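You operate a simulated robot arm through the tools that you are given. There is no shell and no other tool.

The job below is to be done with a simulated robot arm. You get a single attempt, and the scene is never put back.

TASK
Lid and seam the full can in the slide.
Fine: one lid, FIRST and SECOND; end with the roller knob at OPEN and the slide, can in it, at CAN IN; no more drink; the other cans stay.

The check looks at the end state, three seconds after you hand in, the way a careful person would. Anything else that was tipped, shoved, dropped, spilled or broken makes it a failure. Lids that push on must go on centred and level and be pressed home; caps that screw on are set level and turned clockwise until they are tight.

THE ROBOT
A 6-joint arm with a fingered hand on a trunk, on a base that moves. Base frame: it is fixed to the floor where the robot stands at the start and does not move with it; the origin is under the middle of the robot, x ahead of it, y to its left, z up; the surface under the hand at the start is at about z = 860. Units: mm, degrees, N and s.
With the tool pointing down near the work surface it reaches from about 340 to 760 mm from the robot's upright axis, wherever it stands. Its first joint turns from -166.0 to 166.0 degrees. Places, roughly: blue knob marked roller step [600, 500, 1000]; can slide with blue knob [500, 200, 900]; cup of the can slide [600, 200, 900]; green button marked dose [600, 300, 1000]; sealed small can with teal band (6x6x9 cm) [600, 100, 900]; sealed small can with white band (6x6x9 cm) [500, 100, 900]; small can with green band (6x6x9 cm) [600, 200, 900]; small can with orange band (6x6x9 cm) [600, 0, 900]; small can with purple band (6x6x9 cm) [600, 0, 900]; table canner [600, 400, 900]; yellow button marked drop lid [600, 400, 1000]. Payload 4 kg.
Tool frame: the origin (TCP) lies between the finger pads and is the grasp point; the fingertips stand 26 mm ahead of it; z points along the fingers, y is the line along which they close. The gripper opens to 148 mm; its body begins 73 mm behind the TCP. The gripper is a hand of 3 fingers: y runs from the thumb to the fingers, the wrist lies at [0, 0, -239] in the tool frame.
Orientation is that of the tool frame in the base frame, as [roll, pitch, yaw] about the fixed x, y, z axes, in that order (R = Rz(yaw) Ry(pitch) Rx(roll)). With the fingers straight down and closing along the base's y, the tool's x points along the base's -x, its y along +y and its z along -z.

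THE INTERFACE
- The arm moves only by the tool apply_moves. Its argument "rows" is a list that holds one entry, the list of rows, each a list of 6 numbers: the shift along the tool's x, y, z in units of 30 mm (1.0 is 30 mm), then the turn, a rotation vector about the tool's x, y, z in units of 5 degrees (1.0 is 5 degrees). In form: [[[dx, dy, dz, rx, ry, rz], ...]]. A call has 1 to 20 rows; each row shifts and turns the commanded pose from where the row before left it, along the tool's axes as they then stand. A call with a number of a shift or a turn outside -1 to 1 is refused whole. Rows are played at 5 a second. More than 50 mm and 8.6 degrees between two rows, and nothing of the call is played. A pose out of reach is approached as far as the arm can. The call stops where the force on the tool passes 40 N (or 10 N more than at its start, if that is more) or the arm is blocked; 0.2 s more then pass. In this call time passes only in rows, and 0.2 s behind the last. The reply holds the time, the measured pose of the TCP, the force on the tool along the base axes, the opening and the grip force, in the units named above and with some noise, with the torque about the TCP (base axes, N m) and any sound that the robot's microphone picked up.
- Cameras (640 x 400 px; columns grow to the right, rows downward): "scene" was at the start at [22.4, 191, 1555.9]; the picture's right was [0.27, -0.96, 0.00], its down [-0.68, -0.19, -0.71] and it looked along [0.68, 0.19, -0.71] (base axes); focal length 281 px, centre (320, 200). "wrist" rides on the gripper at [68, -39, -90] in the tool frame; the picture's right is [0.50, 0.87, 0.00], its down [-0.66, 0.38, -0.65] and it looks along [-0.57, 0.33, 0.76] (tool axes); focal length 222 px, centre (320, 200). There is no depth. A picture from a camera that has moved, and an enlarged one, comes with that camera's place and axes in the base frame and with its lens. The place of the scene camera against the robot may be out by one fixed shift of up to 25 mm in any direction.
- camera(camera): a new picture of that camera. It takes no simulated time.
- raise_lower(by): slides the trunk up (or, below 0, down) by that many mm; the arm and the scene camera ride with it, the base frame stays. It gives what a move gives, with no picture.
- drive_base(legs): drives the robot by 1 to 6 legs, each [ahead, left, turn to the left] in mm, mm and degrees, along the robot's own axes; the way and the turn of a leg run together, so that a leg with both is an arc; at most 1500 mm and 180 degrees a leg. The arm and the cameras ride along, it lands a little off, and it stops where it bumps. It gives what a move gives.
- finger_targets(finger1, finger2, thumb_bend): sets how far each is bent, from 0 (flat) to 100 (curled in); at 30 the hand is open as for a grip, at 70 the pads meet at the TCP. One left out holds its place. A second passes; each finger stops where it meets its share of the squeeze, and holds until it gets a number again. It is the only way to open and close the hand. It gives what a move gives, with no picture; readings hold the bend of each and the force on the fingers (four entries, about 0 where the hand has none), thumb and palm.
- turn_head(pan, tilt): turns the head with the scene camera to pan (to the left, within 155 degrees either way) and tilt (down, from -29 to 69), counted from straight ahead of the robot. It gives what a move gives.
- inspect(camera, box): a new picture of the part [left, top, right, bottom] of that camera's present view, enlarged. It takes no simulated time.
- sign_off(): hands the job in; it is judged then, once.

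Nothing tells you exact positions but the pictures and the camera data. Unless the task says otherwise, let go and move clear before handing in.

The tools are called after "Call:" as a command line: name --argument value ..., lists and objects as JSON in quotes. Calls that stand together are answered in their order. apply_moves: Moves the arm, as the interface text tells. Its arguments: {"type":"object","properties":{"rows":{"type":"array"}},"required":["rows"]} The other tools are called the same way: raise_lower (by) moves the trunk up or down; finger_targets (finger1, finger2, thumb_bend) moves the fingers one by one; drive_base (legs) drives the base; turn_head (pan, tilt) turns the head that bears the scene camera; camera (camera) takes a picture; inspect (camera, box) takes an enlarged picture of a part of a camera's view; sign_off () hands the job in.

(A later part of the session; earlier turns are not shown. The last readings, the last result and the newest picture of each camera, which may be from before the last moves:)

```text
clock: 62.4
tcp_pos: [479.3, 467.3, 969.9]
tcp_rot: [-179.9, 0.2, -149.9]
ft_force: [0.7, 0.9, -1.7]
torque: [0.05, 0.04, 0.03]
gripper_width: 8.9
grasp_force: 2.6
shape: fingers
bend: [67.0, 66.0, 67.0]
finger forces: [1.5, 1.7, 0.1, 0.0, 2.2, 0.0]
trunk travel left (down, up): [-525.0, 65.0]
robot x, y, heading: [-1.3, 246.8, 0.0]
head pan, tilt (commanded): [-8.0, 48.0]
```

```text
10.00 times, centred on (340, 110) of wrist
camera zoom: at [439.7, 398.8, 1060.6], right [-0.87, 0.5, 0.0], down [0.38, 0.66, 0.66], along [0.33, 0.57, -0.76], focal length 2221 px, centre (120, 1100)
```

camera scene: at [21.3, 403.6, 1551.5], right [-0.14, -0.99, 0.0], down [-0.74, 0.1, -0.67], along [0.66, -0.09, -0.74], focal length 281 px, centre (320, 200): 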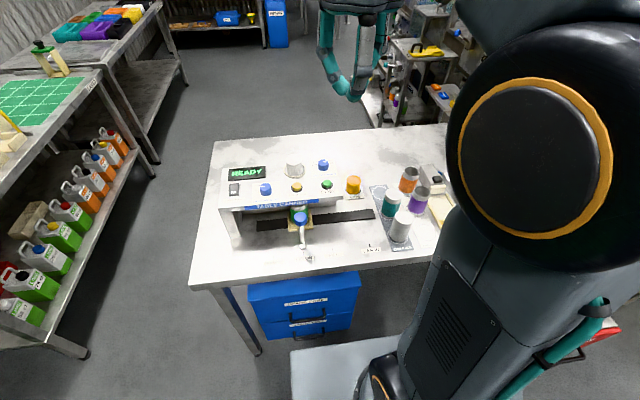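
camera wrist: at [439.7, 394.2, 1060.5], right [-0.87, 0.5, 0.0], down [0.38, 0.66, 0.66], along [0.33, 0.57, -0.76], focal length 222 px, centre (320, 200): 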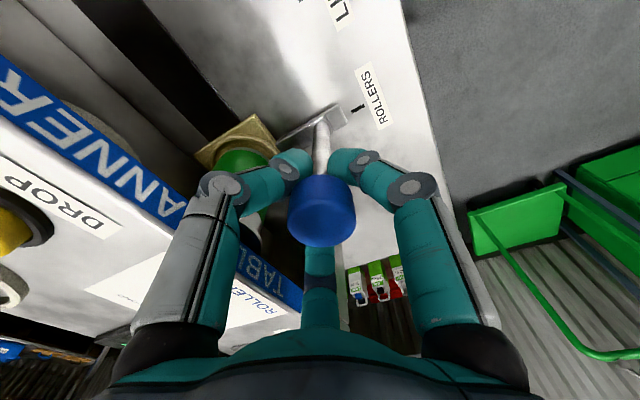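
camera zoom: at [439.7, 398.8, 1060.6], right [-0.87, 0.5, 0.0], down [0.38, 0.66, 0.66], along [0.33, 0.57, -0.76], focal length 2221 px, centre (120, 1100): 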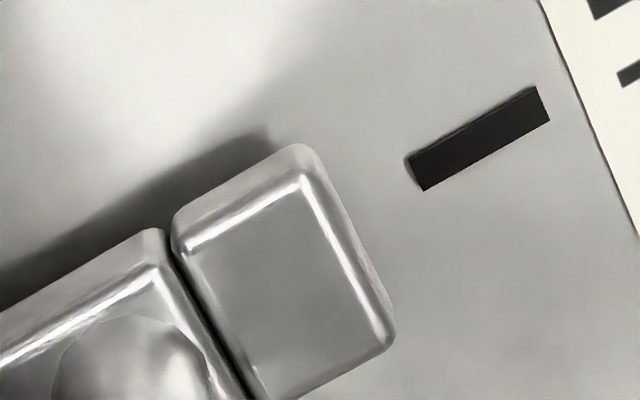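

The pointer is aligned with ROLLERS. I'll release and lift straight up.

Call:
finger_targets --finger1 50 --finger2 50 --thumb_bend 50

Call:
apply_moves --rows '[[[0, 0, -0.2, 0, 0, 0], [0, 0, -0.3, 0, 0, 0], [0, 0, -0.4, 0, 0, 0], [0, 0, -0.5, 0, 0, 0], [0, 0, -0.5, 0, 0, 0], [0, 0, -0.5, 0, 0, 0], [0, 0, -0.5, 0, 0, 0], [0, 0, -0.5, 0, 0, 0], [0, 0, -0.5, 0, 0, 0], [0, 0, -0.5, 0, 0, 0]]]'

Call:
camera --camera "wrist"

Call:
inspect --camera "scene" --box '[200, 140, 360, 260]'

```text
clock: 63.4
tcp_pos: [479.3, 466.8, 969.8]
tcp_rot: [-179.9, 0.2, -150.0]
ft_force: [0.6, 0.7, 0.0]
torque: [0.01, 0.0, 0.01]
gripper_width: 61.2
grasp_force: 0.0
shape: fingers
bend: [50.0, 50.0, 50.0]
finger forces: [0.1, 0.1, 0.0, 0.0, 0.0, 0.0]
trunk travel left (down, up): [-525.0, 65.0]
robot x, y, heading: [2.4, 244.4, 0.3]
head pan, tilt (commanded): [-8.0, 48.0]
```

```text
clock: 65.6
tcp_pos: [479.2, 465.2, 1103.6]
tcp_rot: [-179.9, 0.2, -149.9]
ft_force: [0.3, -0.7, -0.2]
torque: [-0.03, 0.02, -0.02]
gripper_width: 61.6
grasp_force: 0.1
shape: fingers
bend: [50.0, 50.0, 50.0]
finger forces: [0.1, 0.1, 0.1, 0.0, 0.1, 0.0]
trunk travel left (down, up): [-525.0, 65.0]
robot x, y, heading: [1.7, 245.7, 0.3]
head pan, tilt (commanded): [-8.0, 48.0]
```

```text
taken
camera wrist: at [438.5, 397.7, 1193.0], right [-0.87, 0.5, 0.0], down [0.38, 0.66, 0.66], along [0.33, 0.57, -0.76], focal length 222 px, centre (320, 200)
```

wrist: 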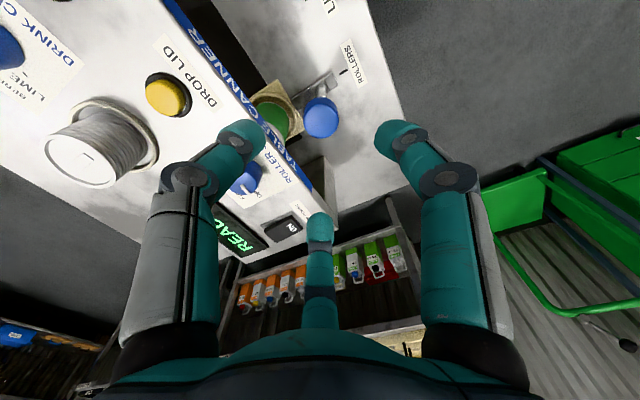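

```text
3.33 times, centred on (280, 200) of scene
camera zoom: at [21.3, 403.6, 1551.5], right [-0.14, -0.99, 0.0], down [-0.74, 0.1, -0.67], along [0.66, -0.09, -0.74], focal length 936 px, centre (453, 200)
```

zoom: 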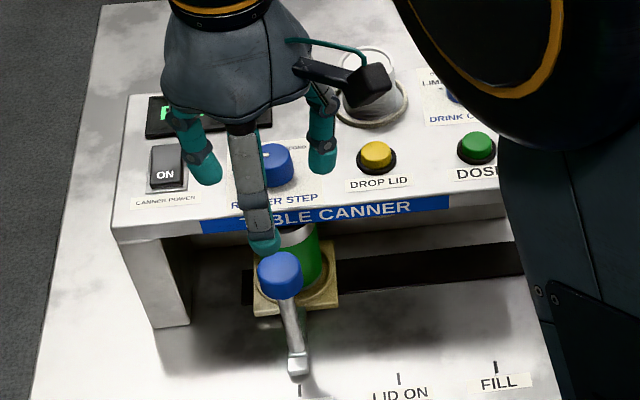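

The slide stands at ROLLERS. Next is the roller knob near (563, 464); I'll hover over it to measure the knob, its pointer and its marks.

Call:
apply_moves --rows '[[[-0.486, -0.2926, -0.047, 0, 0, 0], [-0.486, -0.2926, -0.047, 0, 0, 0], [-0.486, -0.2926, -0.047, 0, 0, 0], [-0.486, -0.2926, -0.047, 0, 0, 0], [-0.486, -0.2926, -0.047, 0, 0, 0]]]'

Call:
camera --camera "wrist"

Call:
inspect --camera "wrist" --box '[260, 70, 380, 190]'

Call:
inspect --camera "scene" --box '[200, 140, 360, 260]'

```text
clock: 66.8
tcp_pos: [562.3, 463.9, 1109.1]
tcp_rot: [-180.0, 0.1, -149.9]
ft_force: [0.2, 0.9, -1.4]
torque: [0.0, 0.0, -0.01]
gripper_width: 62.0
grasp_force: 0.0
shape: fingers
bend: [50.0, 50.0, 50.0]
finger forces: [0.1, 0.1, 0.1, 0.1, 0.0, 0.0]
trunk travel left (down, up): [-525.0, 65.0]
robot x, y, heading: [2.4, 244.2, 0.3]
head pan, tilt (commanded): [-8.0, 48.0]
```

```text
taken
camera wrist: at [523.7, 395.9, 1200.7], right [-0.87, 0.5, 0.0], down [0.38, 0.66, 0.66], along [0.33, 0.57, -0.76], focal length 222 px, centre (320, 200)
```

wrist: 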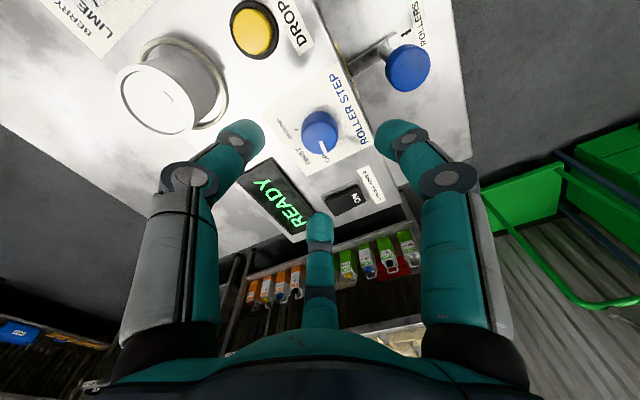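

```text
3.33 times, centred on (320, 130) of wrist
camera zoom: at [523.7, 395.9, 1200.7], right [-0.87, 0.5, 0.0], down [0.38, 0.66, 0.66], along [0.33, 0.57, -0.76], focal length 740 px, centre (320, 433)
```

zoom: 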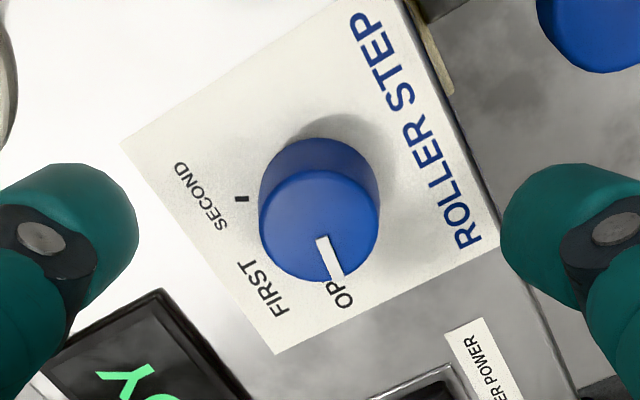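

```text
3.33 times, centred on (280, 200) of scene
camera zoom: at [21.5, 403.6, 1551.6], right [-0.14, -0.99, 0.0], down [-0.74, 0.1, -0.67], along [0.66, -0.09, -0.74], focal length 936 px, centre (453, 200)
```

zoom: 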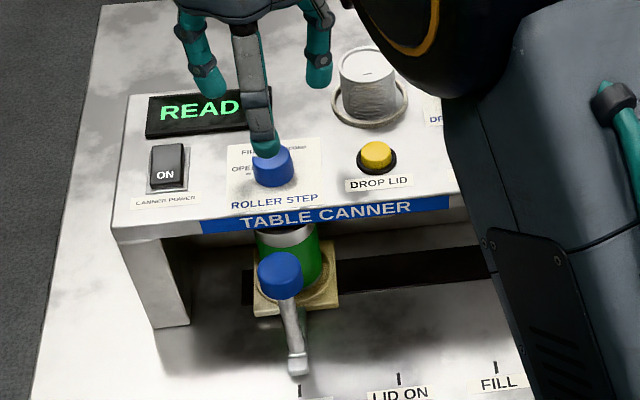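

The knob points to OPEN; FIRST and SECOND lie clockwise from it. To get the knob's position well, I'll take a second wrist view from a shifted place.

Call:
apply_moves --rows '[[[0.5, -0.866, 0, 0, 0, 0], [0.5, -0.866, 0, 0, 0, 0]]]'

Call:
inspect --camera "wrist" --box '[260, 110, 380, 230]'

Call:
camera --camera "wrist"

```text
clock: 67.4
tcp_pos: [565.0, 403.6, 1110.9]
tcp_rot: [180.0, 0.2, -149.9]
ft_force: [-0.5, 0.2, -0.2]
torque: [-0.01, 0.01, -0.03]
gripper_width: 61.6
grasp_force: 0.0
shape: fingers
bend: [50.0, 50.0, 50.0]
finger forces: [0.0, 0.0, 0.1, 0.1, 0.0, 0.1]
trunk travel left (down, up): [-525.0, 65.0]
robot x, y, heading: [-2.7, 245.5, 0.1]
head pan, tilt (commanded): [-8.0, 48.0]
```

```text
3.33 times, centred on (320, 170) of wrist
camera zoom: at [525.7, 334.5, 1201.1], right [-0.87, 0.5, 0.0], down [0.37, 0.66, 0.66], along [0.33, 0.57, -0.76], focal length 740 px, centre (320, 300)
```

zoom: 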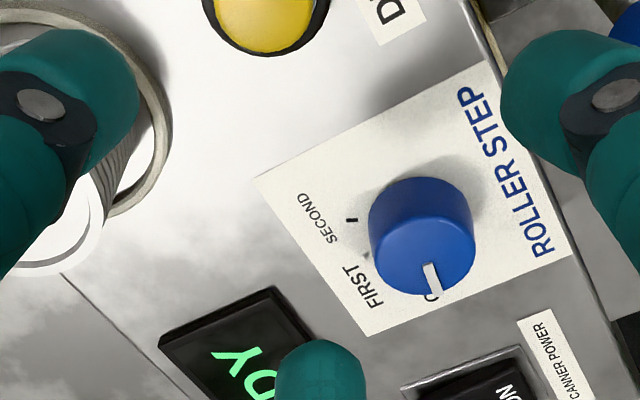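

```text
taken
camera wrist: at [525.7, 334.5, 1201.1], right [-0.87, 0.5, 0.0], down [0.37, 0.66, 0.66], along [0.33, 0.57, -0.76], focal length 222 px, centre (320, 200)
```

wrist: 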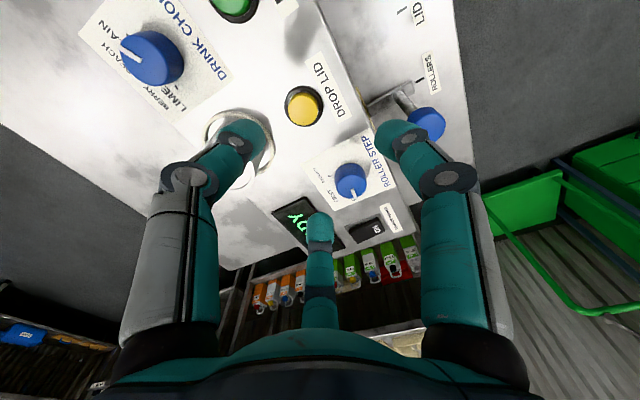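

The knob's top centre works out at about (567, 470, 1020), 32 mm across, pointing at about 76° (OPEN); FIRST is at about 30° and SECOND at about −16°, so each step is about 45° clockwise. I'll centre the hand over it.

Call:
apply_moves --rows '[[[-0.392, 0.634, 0, 0, 0, 0], [-0.392, 0.634, 0, 0, 0, 0], [-0.392, 0.634, 0, 0, 0, 0]]]'

Call:
inspect --camera "wrist" --box '[260, 70, 380, 190]'

```text
clock: 68.2
tcp_pos: [568.3, 471.3, 1109.5]
tcp_rot: [-179.9, 0.1, -149.9]
ft_force: [0.2, 0.3, 0.5]
torque: [0.0, -0.01, 0.02]
gripper_width: 61.6
grasp_force: 0.1
shape: fingers
bend: [50.0, 50.0, 50.0]
finger forces: [0.0, 0.0, 0.0, 0.0, 0.0, 0.0]
trunk travel left (down, up): [-525.0, 65.0]
robot x, y, heading: [-1.5, 247.8, 0.2]
head pan, tilt (commanded): [-8.0, 48.0]
```

```text
3.33 times, centred on (320, 130) of wrist
camera zoom: at [528.8, 402.8, 1200.6], right [-0.87, 0.5, 0.0], down [0.38, 0.66, 0.66], along [0.33, 0.57, -0.76], focal length 740 px, centre (320, 433)
```

zoom: 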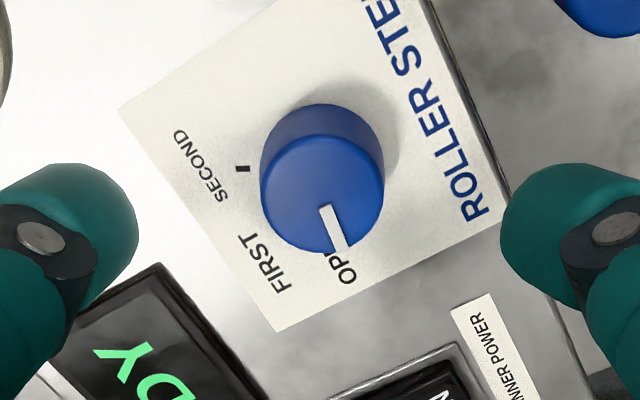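

The knob is now on the tool axis. I'll descend with the fingers around it, stopping first at z≈1045.

Call:
apply_moves --rows '[[[0, 0, 0.5, 0, 0, 0], [0, 0, 0.5, 0, 0, 0], [0, 0, 0.5, 0, 0, 0], [0, 0, 0.4, 0, 0, 0], [0, 0, 0.27, 0, 0, 0]]]'

Call:
camera --camera "wrist"

Call:
inspect --camera "scene" --box '[200, 120, 360, 240]'

```text
clock: 69.4
tcp_pos: [567.9, 472.8, 1044.8]
tcp_rot: [-179.9, 0.2, -150.0]
ft_force: [0.4, 0.1, 0.9]
torque: [0.0, 0.0, -0.02]
gripper_width: 61.8
grasp_force: 0.0
shape: fingers
bend: [50.0, 50.0, 50.0]
finger forces: [0.0, 0.1, 0.0, 0.0, 0.0, 0.0]
trunk travel left (down, up): [-525.0, 65.0]
robot x, y, heading: [-2.4, 245.5, 0.0]
head pan, tilt (commanded): [-8.0, 48.0]
```

```text
taken
camera wrist: at [529.1, 404.3, 1135.5], right [-0.87, 0.5, 0.0], down [0.38, 0.65, 0.66], along [0.33, 0.57, -0.76], focal length 222 px, centre (320, 200)
```

wrist: 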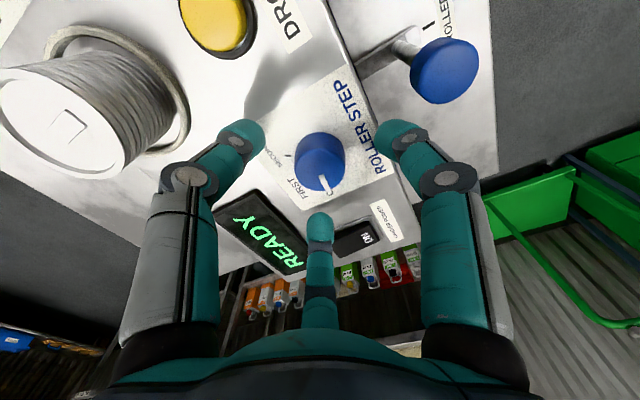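

```text
3.33 times, centred on (280, 180) of scene
camera zoom: at [21.4, 403.6, 1551.6], right [-0.14, -0.99, 0.0], down [-0.74, 0.1, -0.67], along [0.66, -0.09, -0.74], focal length 936 px, centre (453, 267)
```

zoom: 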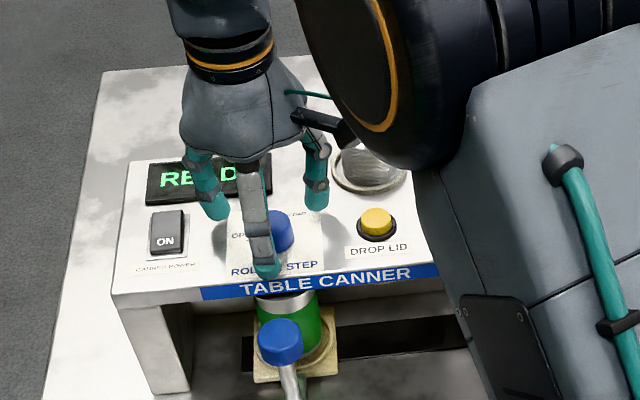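

Call:
inspect --camera "wrist" --box '[270, 115, 370, 205]'

```text
4.44 times, centred on (320, 160) of wrist
camera zoom: at [529.1, 404.3, 1135.5], right [-0.87, 0.5, 0.0], down [0.38, 0.65, 0.66], along [0.33, 0.57, -0.76], focal length 987 px, centre (320, 378)
```

zoom: 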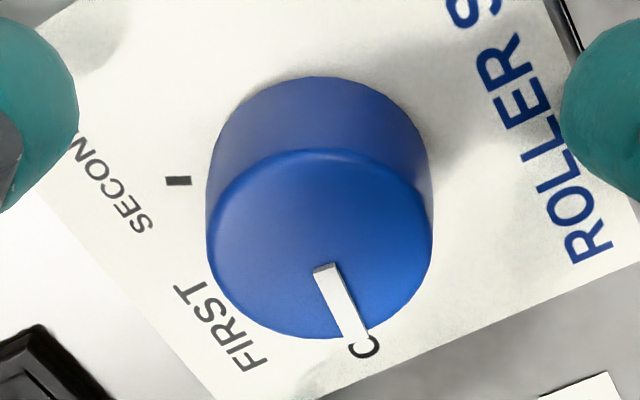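

The knob is centred within 2 mm. I'll trim that and lower another 14 mm, then close onto the knob.

Call:
apply_moves --rows '[[[0.054, -0.03, 0.2, 0, 0, 0], [0, 0, 0.15, 0, 0, 0], [0, 0, 0.1, 0, 0, 0]]]'

Call:
finger_targets --finger1 58 --finger2 58 --thumb_bend 58

Call:
camera --camera "wrist"

Call:
inspect --camera "scene" --box '[220, 140, 320, 220]'

```text
clock: 70.2
tcp_pos: [566.2, 472.6, 1034.8]
tcp_rot: [-179.8, 0.6, -149.9]
ft_force: [2.1, 0.9, 36.0]
torque: [-0.49, -0.9, 0.14]
gripper_width: 62.2
grasp_force: 17.7
shape: fingers
bend: [50.0, 50.0, 50.0]
finger forces: [0.0, 12.4, 0.0, 0.0, 23.7, 0.0]
trunk travel left (down, up): [-525.0, 65.0]
robot x, y, heading: [3.4, 246.6, 0.3]
head pan, tilt (commanded): [-8.0, 48.0]
```

```text
clock: 70.7
tcp_pos: [568.4, 471.3, 1034.6]
tcp_rot: [-179.8, 0.9, -149.9]
ft_force: [-1.1, 0.4, 16.3]
torque: [-0.07, 0.02, 0.1]
gripper_width: 47.9
grasp_force: 9.2
shape: fingers
bend: [53.0, 56.0, 57.0]
finger forces: [7.2, 4.6, 0.0, 0.1, 7.3, 0.0]
trunk travel left (down, up): [-525.0, 65.0]
robot x, y, heading: [0.8, 250.2, 0.2]
head pan, tilt (commanded): [-8.0, 48.0]
stopped: the force on the tool passed its limit at 48 N (the readings are from after the stop); the commanded pose is now the measured one
```

```text
taken
camera wrist: at [527.0, 403.0, 1124.8], right [-0.87, 0.5, -0.01], down [0.37, 0.65, 0.66], along [0.34, 0.57, -0.75], focal length 222 px, centre (320, 200)
```

wrist: 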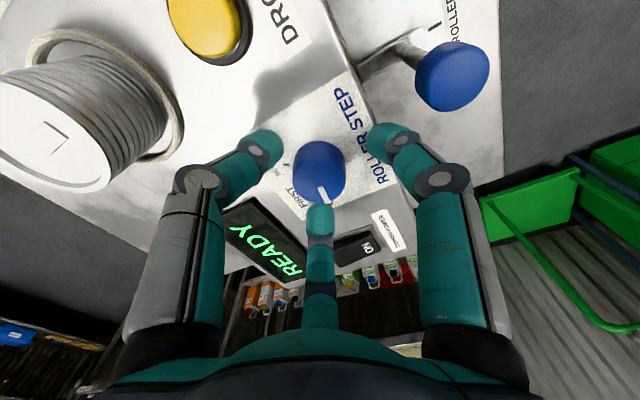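

```text
5.00 times, centred on (270, 180) of scene
camera zoom: at [19.6, 403.0, 1551.2], right [-0.14, -0.99, 0.0], down [-0.74, 0.1, -0.67], along [0.66, -0.09, -0.74], focal length 1404 px, centre (570, 300)
```

zoom: 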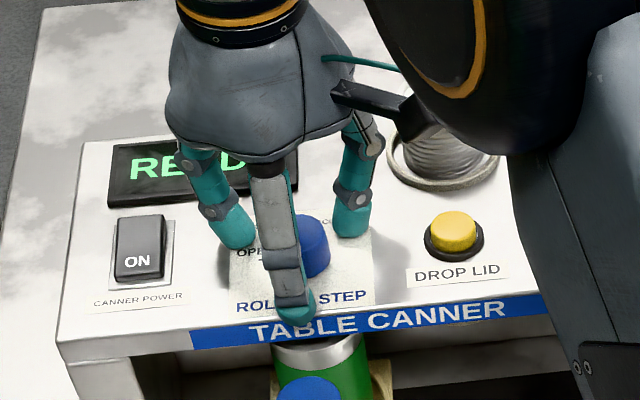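

The fingertips reach deeper than I assumed and pressed on the panel, so the move stopped. I'll raise 8 mm right away and check that nothing shifted.

Call:
apply_moves --rows '[[[0, 0, -0.14, 0, 0, 0], [0, 0, -0.14, 0, 0, 0]]]'

Call:
inspect --camera "wrist" --box '[250, 115, 390, 235]'

Call:
camera --camera "scene"

```text
clock: 71.3
tcp_pos: [568.9, 472.3, 1040.9]
tcp_rot: [-179.7, 0.6, -149.8]
ft_force: [-0.6, 0.1, 0.4]
torque: [0.0, -0.02, -0.01]
gripper_width: 39.9
grasp_force: 0.1
shape: fingers
bend: [57.0, 57.0, 57.0]
finger forces: [0.0, 0.0, 0.0, 0.0, 0.1, 0.0]
trunk travel left (down, up): [-525.0, 65.0]
robot x, y, heading: [-1.0, 242.7, 0.4]
head pan, tilt (commanded): [-8.0, 48.0]
```

```text
3.33 times, centred on (320, 175) of wrist
camera zoom: at [528.3, 402.9, 1130.4], right [-0.87, 0.5, -0.01], down [0.37, 0.65, 0.66], along [0.33, 0.57, -0.75], focal length 740 px, centre (320, 283)
```

zoom: 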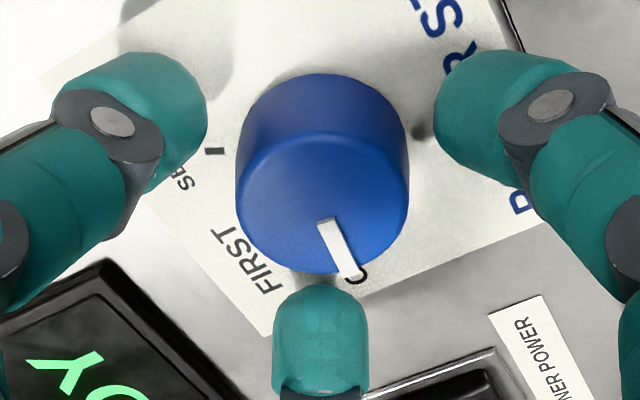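

```text
taken
camera scene: at [21.4, 403.7, 1551.4], right [-0.14, -0.99, 0.0], down [-0.74, 0.1, -0.67], along [0.66, -0.09, -0.74], focal length 281 px, centre (320, 200)
```

scene: 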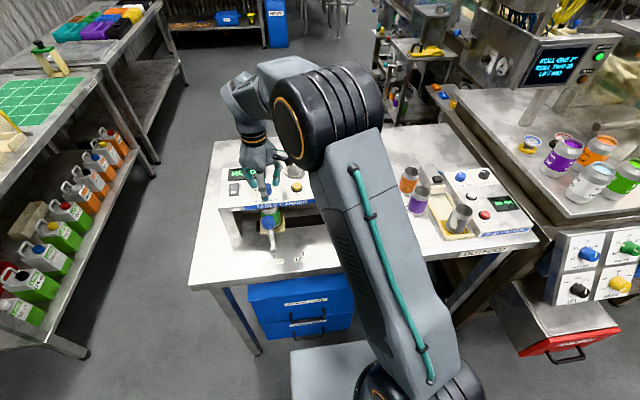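

The knob is well centred between the fingers and still at OPEN, with nothing displaced. I'll close on it.

Call:
finger_targets --finger1 64 --finger2 64 --thumb_bend 64

Call:
camera --camera "wrist"

```text
clock: 72.3
tcp_pos: [568.3, 472.2, 1040.4]
tcp_rot: [-179.9, 0.6, -149.8]
ft_force: [-0.1, -1.5, -1.3]
torque: [-0.04, 0.0, 0.04]
gripper_width: 24.8
grasp_force: 2.3
shape: fingers
bend: [61.0, 63.0, 62.0]
finger forces: [2.1, 0.6, 0.0, 0.0, 2.6, 0.0]
trunk travel left (down, up): [-525.0, 65.0]
robot x, y, heading: [-0.3, 248.4, 0.2]
head pan, tilt (commanded): [-8.0, 48.0]
```

```text
taken
camera wrist: at [528.4, 402.8, 1130.8], right [-0.87, 0.5, -0.01], down [0.37, 0.65, 0.66], along [0.33, 0.57, -0.75], focal length 222 px, centre (320, 200)
```

wrist: 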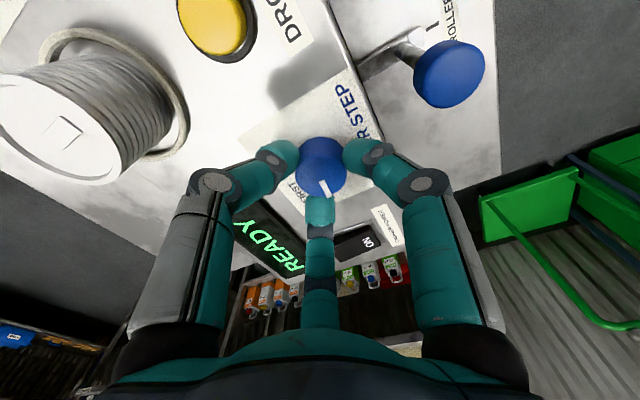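

I have contact (2–3 N per finger). I'll squeeze a bit more firmly, then begin turning clockwise.

Call:
finger_targets --finger1 72 --finger2 72 --thumb_bend 72

Call:
apply_moves --rows '[[[0, 0, 0, 0, 0, 0.6], [0, 0, 0, 0, 0, 0.6], [0, 0, 0, 0, 0, 0.6], [0, 0, 0, 0, 0, 0.6]]]'

Call:
camera --camera "wrist"

Call:
inspect --camera "wrist" --box '[250, 115, 390, 235]'

```text
clock: 73.3
tcp_pos: [568.6, 470.8, 1040.6]
tcp_rot: [-179.8, 0.6, -149.8]
ft_force: [1.8, -4.5, -3.8]
torque: [-0.1, 0.02, -0.01]
gripper_width: 23.1
grasp_force: 12.9
shape: fingers
bend: [62.0, 64.0, 64.0]
finger forces: [7.4, 7.0, 0.1, 0.1, 12.2, 0.0]
trunk travel left (down, up): [-525.0, 65.0]
robot x, y, heading: [-2.7, 246.7, -0.0]
head pan, tilt (commanded): [-8.0, 48.0]
```

```text
clock: 74.3
tcp_pos: [568.7, 471.2, 1041.0]
tcp_rot: [-180.0, 0.5, -161.9]
ft_force: [2.2, -8.0, -8.6]
torque: [-0.16, -0.05, 0.04]
gripper_width: 23.0
grasp_force: 12.8
shape: fingers
bend: [62.0, 64.0, 64.0]
finger forces: [6.2, 5.0, 0.0, 0.0, 13.7, 0.1]
trunk travel left (down, up): [-525.0, 65.0]
robot x, y, heading: [-3.2, 243.2, 0.4]
head pan, tilt (commanded): [-8.0, 48.0]
```

```text
taken
camera wrist: at [515.7, 412.4, 1131.3], right [-0.74, 0.67, -0.01], down [0.5, 0.56, 0.66], along [0.44, 0.49, -0.75], focal length 222 px, centre (320, 200)
```

wrist: 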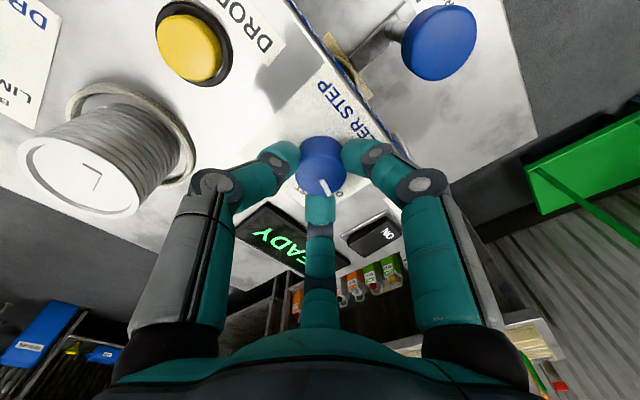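

```text
3.33 times, centred on (320, 175) of wrist
camera zoom: at [515.7, 412.4, 1131.3], right [-0.74, 0.67, -0.01], down [0.5, 0.56, 0.66], along [0.44, 0.49, -0.75], focal length 740 px, centre (320, 283)
```

zoom: 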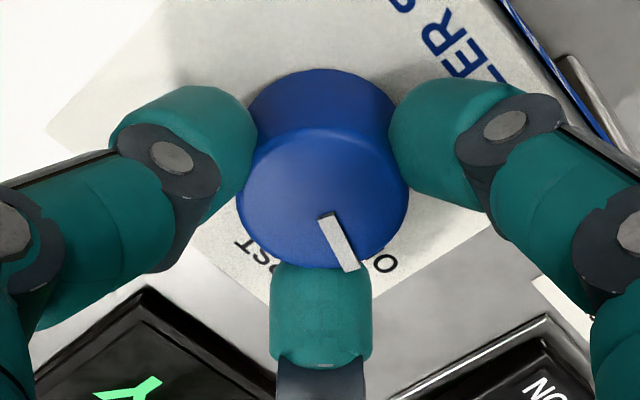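

The knob turns with the hand (pointer unchanged in the hand view). I'll continue to about 45° in total for FIRST.

Call:
apply_moves --rows '[[[0, 0, 0, 0, 0, 0.6], [0, 0, 0, 0, 0, 0.6], [0, 0, 0, 0, 0, 0.6], [0, 0, 0, 0, 0, 0.6], [0, 0, 0, 0, 0, 0.6], [0, 0, 0, 0, 0, 0.6], [0, 0, 0, 0, 0, 0.6], [0, 0, 0, 0, 0, 0.6], [0, 0, 0, 0, 0, 0.6], [0, 0, 0, 0, 0, 0.6], [0, 0, 0, 0, 0, 0.6]]]'

Call:
camera --camera "wrist"

Call:
inspect --camera "wrist" --box '[250, 115, 390, 235]'

Call:
inspect --camera "scene" --box '[200, 140, 320, 220]'

```text
clock: 76.7
tcp_pos: [567.8, 470.3, 1042.5]
tcp_rot: [179.7, 0.4, 165.1]
ft_force: [3.9, -8.7, -4.9]
torque: [-0.24, -0.14, -0.01]
gripper_width: 23.0
grasp_force: 14.1
shape: fingers
bend: [63.0, 64.0, 64.0]
finger forces: [5.5, 7.9, 0.0, 0.0, 13.8, 0.0]
trunk travel left (down, up): [-525.0, 65.0]
robot x, y, heading: [1.4, 244.9, 0.0]
head pan, tilt (commanded): [-8.0, 48.0]
```

```text
taken
camera wrist: at [491.6, 449.3, 1131.1], right [-0.26, 0.97, 0.0], down [0.72, 0.19, 0.66], along [0.64, 0.17, -0.75], focal length 222 px, centre (320, 200)
```

wrist: 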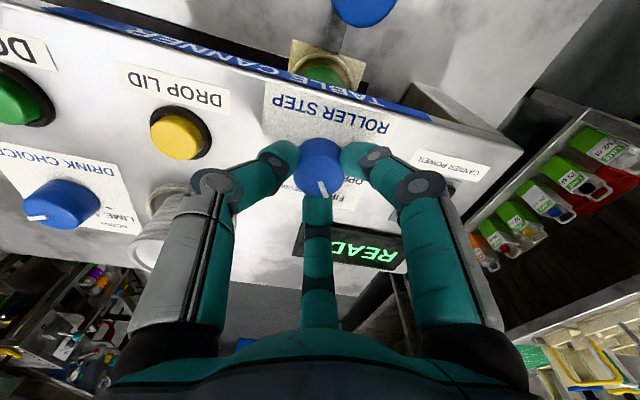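

```text
3.33 times, centred on (320, 175) of wrist
camera zoom: at [491.6, 449.3, 1131.1], right [-0.26, 0.97, 0.0], down [0.72, 0.19, 0.66], along [0.64, 0.17, -0.75], focal length 740 px, centre (320, 283)
```

zoom: 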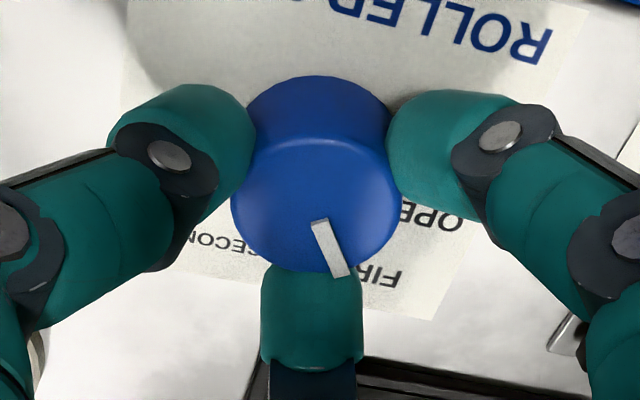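

```text
5.00 times, centred on (260, 180) of scene
camera zoom: at [22.4, 402.6, 1551.6], right [-0.14, -0.99, 0.0], down [-0.74, 0.1, -0.67], along [0.66, -0.09, -0.74], focal length 1404 px, centre (620, 300)
```

zoom: 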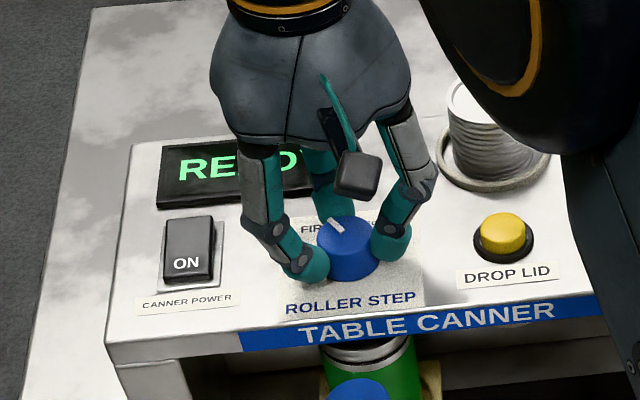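

The pointer is about at FIRST. I'll wait a moment while holding and look at the display.

Call:
apply_moves --rows '[[[0, 0, 0, 0, 0, 0], [0, 0, 0, 0, 0, 0], [0, 0, 0, 0, 0, 0], [0, 0, 0, 0, 0, 0], [0, 0, 0, 0, 0, 0]]]'

Call:
inspect --camera "wrist" --box '[280, 160, 440, 280]'

Call:
inspect --camera "scene" --box '[220, 150, 300, 200]'

```text
clock: 77.9
tcp_pos: [568.6, 471.2, 1041.5]
tcp_rot: [179.7, 0.5, 165.1]
ft_force: [3.5, -9.0, -5.3]
torque: [-0.2, -0.1, -0.01]
gripper_width: 22.8
grasp_force: 13.5
shape: fingers
bend: [63.0, 64.0, 64.0]
finger forces: [5.5, 8.0, 0.0, 0.1, 14.0, 0.0]
trunk travel left (down, up): [-525.0, 65.0]
robot x, y, heading: [-0.2, 242.6, 0.0]
head pan, tilt (commanded): [-8.0, 48.0]
```

```text
3.33 times, centred on (360, 220) of wrist
camera zoom: at [491.6, 449.3, 1131.1], right [-0.26, 0.97, 0.0], down [0.72, 0.2, 0.66], along [0.64, 0.17, -0.75], focal length 740 px, centre (187, 133)
```

zoom: 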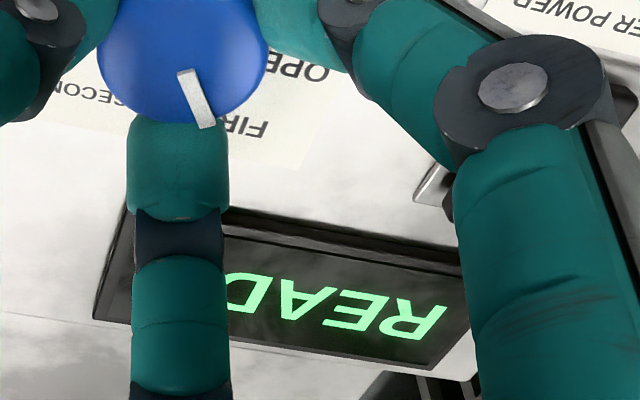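

```text
8.00 times, centred on (260, 175) of scene
camera zoom: at [22.4, 402.6, 1551.6], right [-0.14, -0.99, 0.0], down [-0.74, 0.1, -0.67], along [0.66, -0.09, -0.74], focal length 2246 px, centre (800, 400)
```

zoom: 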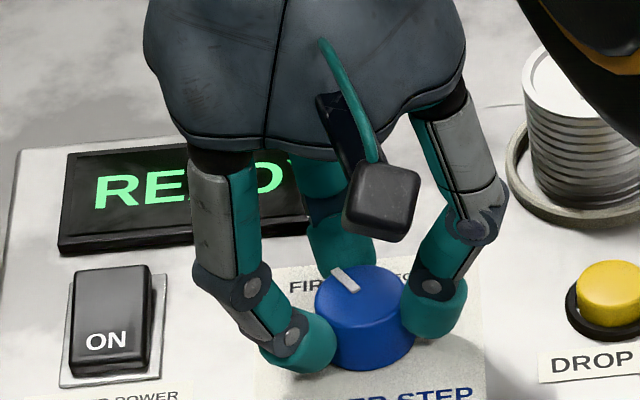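

The display still reads READY. I'll turn 3° further, pause, and check again.

Call:
apply_moves --rows '[[[0, 0, 0, 0, 0, 0.6], [0, 0, 0, 0, 0, 0], [0, 0, 0, 0, 0, 0], [0, 0, 0, 0, 0, 0]]]'

Call:
inspect --camera "wrist" --box '[280, 160, 440, 280]'

Call:
inspect --camera "scene" --box '[220, 150, 300, 200]'

```text
clock: 78.9
tcp_pos: [569.1, 471.5, 1042.0]
tcp_rot: [179.7, 0.5, 162.1]
ft_force: [2.3, -10.6, -3.9]
torque: [-0.28, -0.06, 0.01]
gripper_width: 22.8
grasp_force: 13.5
shape: fingers
bend: [63.0, 64.0, 64.0]
finger forces: [5.4, 7.1, 0.1, 0.1, 14.7, 0.0]
trunk travel left (down, up): [-525.0, 65.0]
robot x, y, heading: [-0.7, 245.2, 0.1]
head pan, tilt (commanded): [-8.0, 48.0]
```

```text
3.33 times, centred on (360, 220) of wrist
camera zoom: at [490.8, 453.4, 1131.1], right [-0.21, 0.98, 0.0], down [0.73, 0.16, 0.66], along [0.65, 0.14, -0.75], focal length 740 px, centre (187, 133)
```

zoom: 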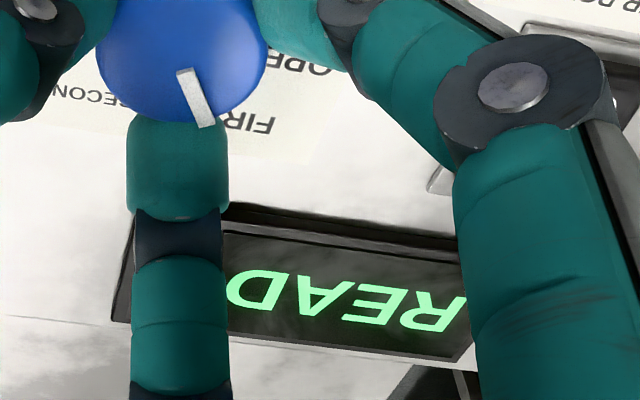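

```text
8.00 times, centred on (260, 175) of scene
camera zoom: at [22.0, 402.4, 1551.7], right [-0.14, -0.99, 0.0], down [-0.74, 0.1, -0.67], along [0.66, -0.09, -0.74], focal length 2246 px, centre (800, 400)
```

zoom: 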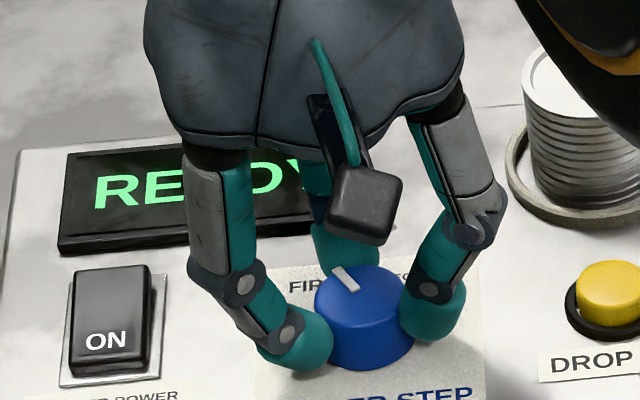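

No change yet. I'll let go and lift off to see exactly where the pointer sits against the FIRST tick.

Call:
finger_targets --finger1 50 --finger2 50 --thumb_bend 50

Call:
apply_moves --rows '[[[0, 0, -0.3, 0, 0, 0], [0, 0, -0.5, 0, 0, 0], [0, 0, -0.7, 0, 0, 0], [0, 0, -0.7, 0, 0, 0]]]'

Call:
camera --camera "wrist"

Call:
inspect --camera "scene" --box '[220, 140, 320, 210]'

```text
clock: 79.9
tcp_pos: [567.6, 471.5, 1040.8]
tcp_rot: [179.6, 0.6, 162.1]
ft_force: [0.5, -0.6, 0.3]
torque: [0.0, -0.01, -0.03]
gripper_width: 61.4
grasp_force: 0.1
shape: fingers
bend: [50.0, 50.0, 50.0]
finger forces: [0.0, 0.0, 0.1, 0.1, 0.1, 0.0]
trunk travel left (down, up): [-525.0, 65.0]
robot x, y, heading: [0.5, 247.6, 0.1]
head pan, tilt (commanded): [-8.0, 48.0]
```

```text
clock: 80.9
tcp_pos: [567.7, 472.9, 1106.3]
tcp_rot: [179.8, 0.6, 162.2]
ft_force: [-0.1, 0.5, 0.1]
torque: [-0.03, -0.02, -0.03]
gripper_width: 61.6
grasp_force: 0.1
shape: fingers
bend: [50.0, 50.0, 50.0]
finger forces: [0.0, 0.0, 0.1, 0.1, 0.0, 0.0]
trunk travel left (down, up): [-525.0, 65.0]
robot x, y, heading: [-2.7, 246.3, 0.1]
head pan, tilt (commanded): [-8.0, 48.0]
```

```text
taken
camera wrist: at [490.8, 454.6, 1195.8], right [-0.21, 0.98, 0.0], down [0.73, 0.16, 0.66], along [0.65, 0.14, -0.75], focal length 222 px, centre (320, 200)
```

wrist: 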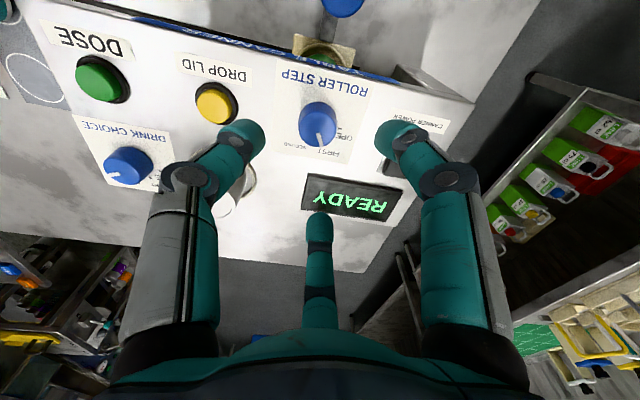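

```text
5.71 times, centred on (270, 175) of scene
camera zoom: at [21.4, 403.6, 1551.5], right [-0.14, -0.99, 0.0], down [-0.74, 0.1, -0.67], along [0.66, -0.09, -0.74], focal length 1604 px, centre (606, 343)
```

zoom: 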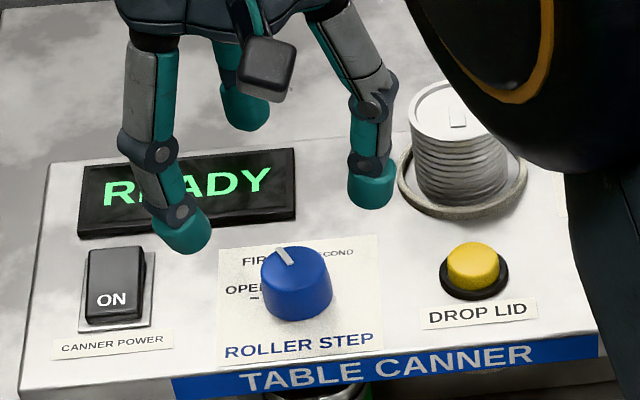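

Call:
inspect --camera "wrist" --box '[270, 60, 380, 170]'

Call:
inspect --camera "scene" --box '[255, 175, 290, 200]'

```text
3.64 times, centred on (325, 115) of wrist
camera zoom: at [490.8, 454.6, 1195.8], right [-0.21, 0.98, 0.0], down [0.73, 0.16, 0.66], along [0.65, 0.14, -0.75], focal length 808 px, centre (302, 509)
```

zoom: 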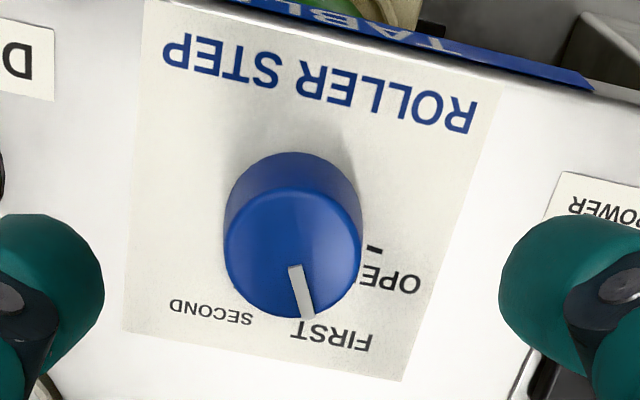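

```text
16.00 times, centred on (272, 188) of scene
camera zoom: at [21.4, 403.6, 1551.5], right [-0.14, -0.99, 0.0], down [-0.74, 0.1, -0.67], along [0.66, -0.09, -0.74], focal length 4491 px, centre (1080, 400)
```

zoom: 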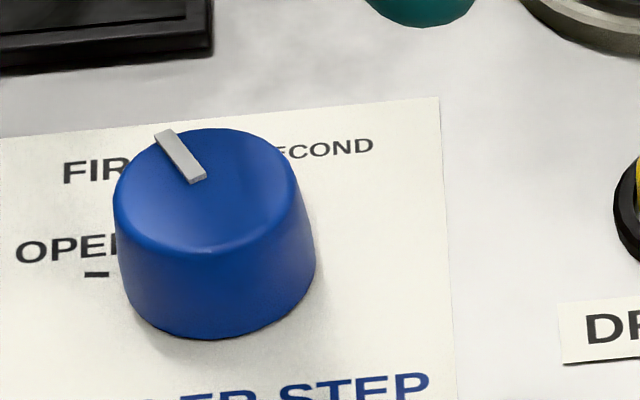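

The pointer is now about at FIRST (27°, tick ≈ 29°). I'll look at the can's rim under the canner and at the slide position to see whether the rollers have acted.

Call:
inspect --camera "scene" --box '[260, 195, 300, 220]'

Call:
inspect --camera "scene" --box '[240, 190, 320, 260]'

Call:
inspect --camera "scene" --box '[225, 160, 275, 190]'

```text
16.00 times, centred on (280, 208) of scene
camera zoom: at [21.4, 403.6, 1551.5], right [-0.14, -0.99, 0.0], down [-0.74, 0.1, -0.67], along [0.66, -0.09, -0.74], focal length 4491 px, centre (960, 80)
```

zoom: 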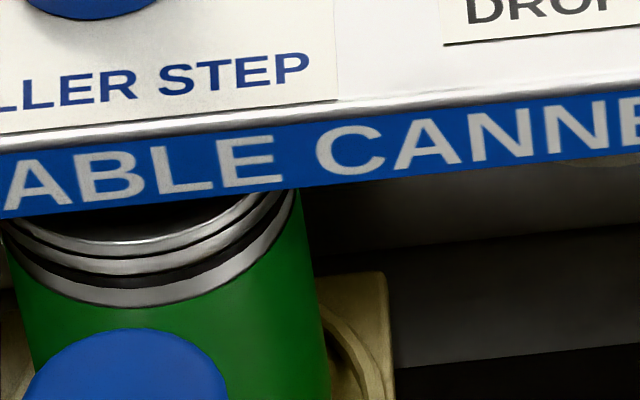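

```text
5.71 times, centred on (280, 225) of scene
camera zoom: at [21.4, 403.6, 1551.5], right [-0.14, -0.99, 0.0], down [-0.74, 0.1, -0.67], along [0.66, -0.09, -0.74], focal length 1604 px, centre (549, 57)
```

zoom: 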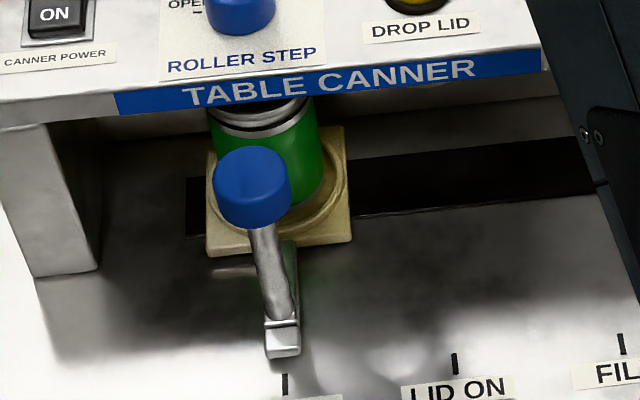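

```text
12.80 times, centred on (250, 175) of scene
camera zoom: at [21.4, 403.6, 1551.5], right [-0.14, -0.99, 0.0], down [-0.74, 0.1, -0.67], along [0.66, -0.09, -0.74], focal length 3593 px, centre (1216, 520)
```

zoom: 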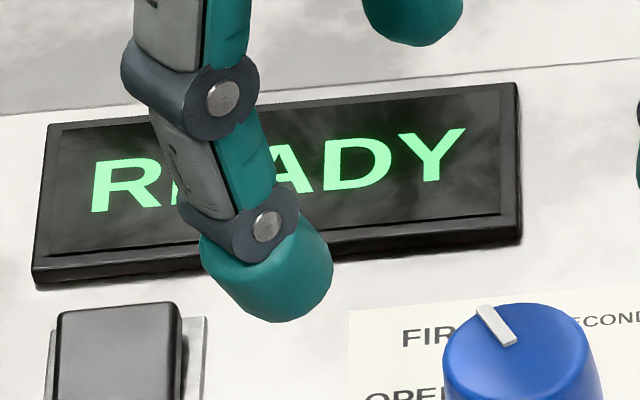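

The rim now shows an extra ring; I want a flat view to be certain FIRST took effect. I'll move the hand aside and up and lower the trunk for a low look.

Call:
apply_moves --rows '[[[0, 0, -0.8, 0, 0, 0], [0.417, -0.807, -0.66, 0, 0, 0], [0.417, -0.807, -0.66, 0, 0, 0], [0.417, -0.807, -0.66, 0, 0, 0], [0.417, -0.807, -0.66, 0, 0, 0], [0.417, -0.807, -0.66, 0, 0, 0], [0.417, -0.807, -0.66, 0, 0, 0], [0.417, -0.807, -0.66, 0, 0, 0], [0.417, -0.807, -0.66, 0, 0, 0], [0.417, -0.807, 0, 0, 0, 0]]]'

Call:
raise_lower --by -250

Call:
turn_head --pan 0 --tilt 30

Call:
camera --camera "scene"

```text
clock: 83.1
tcp_pos: [388.1, 298.1, 1287.1]
tcp_rot: [179.6, 0.6, 162.1]
ft_force: [-0.1, 1.1, -0.7]
torque: [0.01, 0.02, 0.0]
gripper_width: 61.6
grasp_force: 0.1
shape: fingers
bend: [50.0, 50.0, 50.0]
finger forces: [0.0, 0.1, 0.1, 0.0, 0.0, 0.1]
trunk travel left (down, up): [-525.0, 65.0]
robot x, y, heading: [-4.5, 246.0, 0.2]
head pan, tilt (commanded): [-8.0, 48.0]
```

```text
clock: 85.7
tcp_pos: [389.6, 299.6, 1037.3]
tcp_rot: [179.6, 0.6, 162.1]
ft_force: [-0.1, 0.2, 0.2]
torque: [0.0, 0.0, -0.01]
gripper_width: 61.9
grasp_force: 0.1
shape: fingers
bend: [50.0, 50.0, 50.0]
finger forces: [0.0, 0.1, 0.1, 0.0, 0.0, 0.0]
trunk travel left (down, up): [-275.0, 315.0]
robot x, y, heading: [0.9, 243.9, 0.0]
head pan, tilt (commanded): [-8.0, 48.0]
```

```text
clock: 86.5
tcp_pos: [388.3, 299.3, 1036.2]
tcp_rot: [179.5, 0.7, 162.2]
ft_force: [0.4, 0.1, 0.1]
torque: [-0.01, -0.01, 0.0]
gripper_width: 61.7
grasp_force: 0.0
shape: fingers
bend: [50.0, 50.0, 50.0]
finger forces: [0.0, 0.0, 0.0, 0.0, 0.1, 0.1]
trunk travel left (down, up): [-275.0, 315.0]
robot x, y, heading: [0.2, 245.8, -0.0]
head pan, tilt (commanded): [0.0, 30.0]
```

```text
taken
camera scene: at [33.8, 414.6, 1328.3], right [0.0, -1.0, 0.0], down [-0.5, 0.0, -0.87], along [0.87, 0.0, -0.5], focal length 281 px, centre (320, 200)
```

scene: 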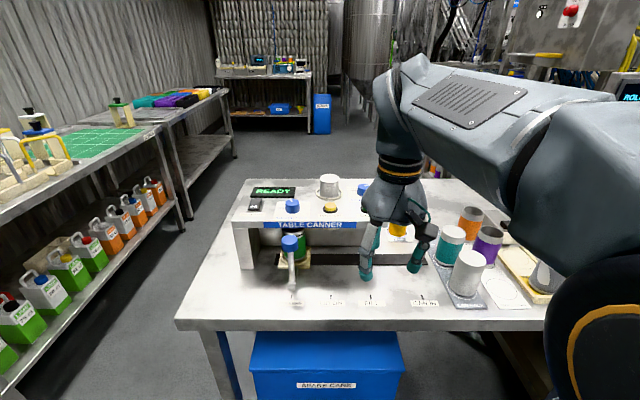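

Call:
raise_lower --by -90

Call:
turn_head --pan 0 --tilt 22

Call:
camera --camera "scene"

Call:
inspect --camera "scene" --box '[270, 190, 320, 230]'

```text
clock: 87.7
tcp_pos: [389.9, 299.2, 946.8]
tcp_rot: [179.6, 0.6, 162.3]
ft_force: [0.3, -0.3, -0.8]
torque: [-0.01, -0.01, 0.01]
gripper_width: 61.7
grasp_force: 0.0
shape: fingers
bend: [50.0, 50.0, 50.0]
finger forces: [0.1, 0.0, 0.0, 0.0, 0.0, 0.0]
trunk travel left (down, up): [-185.0, 405.0]
robot x, y, heading: [-0.2, 246.1, 0.3]
head pan, tilt (commanded): [0.0, 30.0]
```

```text
clock: 88.4
tcp_pos: [390.3, 299.0, 947.5]
tcp_rot: [179.5, 0.7, 162.2]
ft_force: [-0.2, 0.4, 1.2]
torque: [-0.01, 0.03, 0.01]
gripper_width: 61.3
grasp_force: 0.0
shape: fingers
bend: [50.0, 50.0, 50.0]
finger forces: [0.0, 0.0, 0.1, 0.0, 0.1, 0.0]
trunk travel left (down, up): [-185.0, 405.0]
robot x, y, heading: [-3.9, 246.1, 0.4]
head pan, tilt (commanded): [0.0, 22.0]
```

```text
taken
camera scene: at [36.1, 414.6, 1251.1], right [0.0, -1.0, 0.0], down [-0.38, 0.0, -0.93], along [0.93, 0.0, -0.38], focal length 281 px, centre (320, 200)
```

scene: 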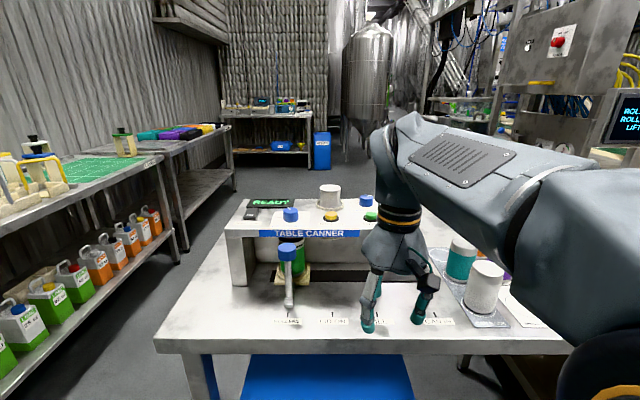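

```text
10.00 times, centred on (295, 210) of scene
camera zoom: at [36.1, 414.6, 1251.1], right [0.0, -1.0, 0.0], down [-0.38, 0.0, -0.93], along [0.93, 0.0, -0.38], focal length 2807 px, centre (570, 100)
```

zoom: 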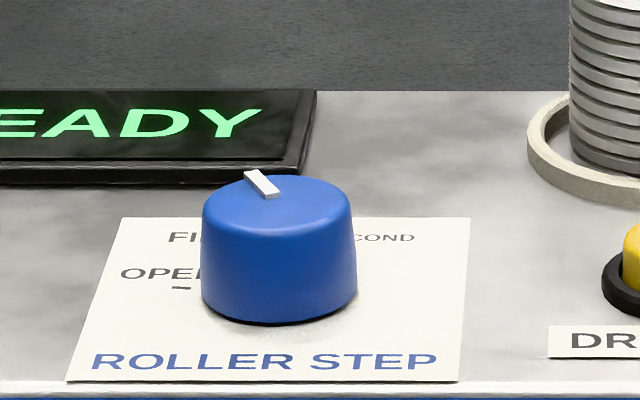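

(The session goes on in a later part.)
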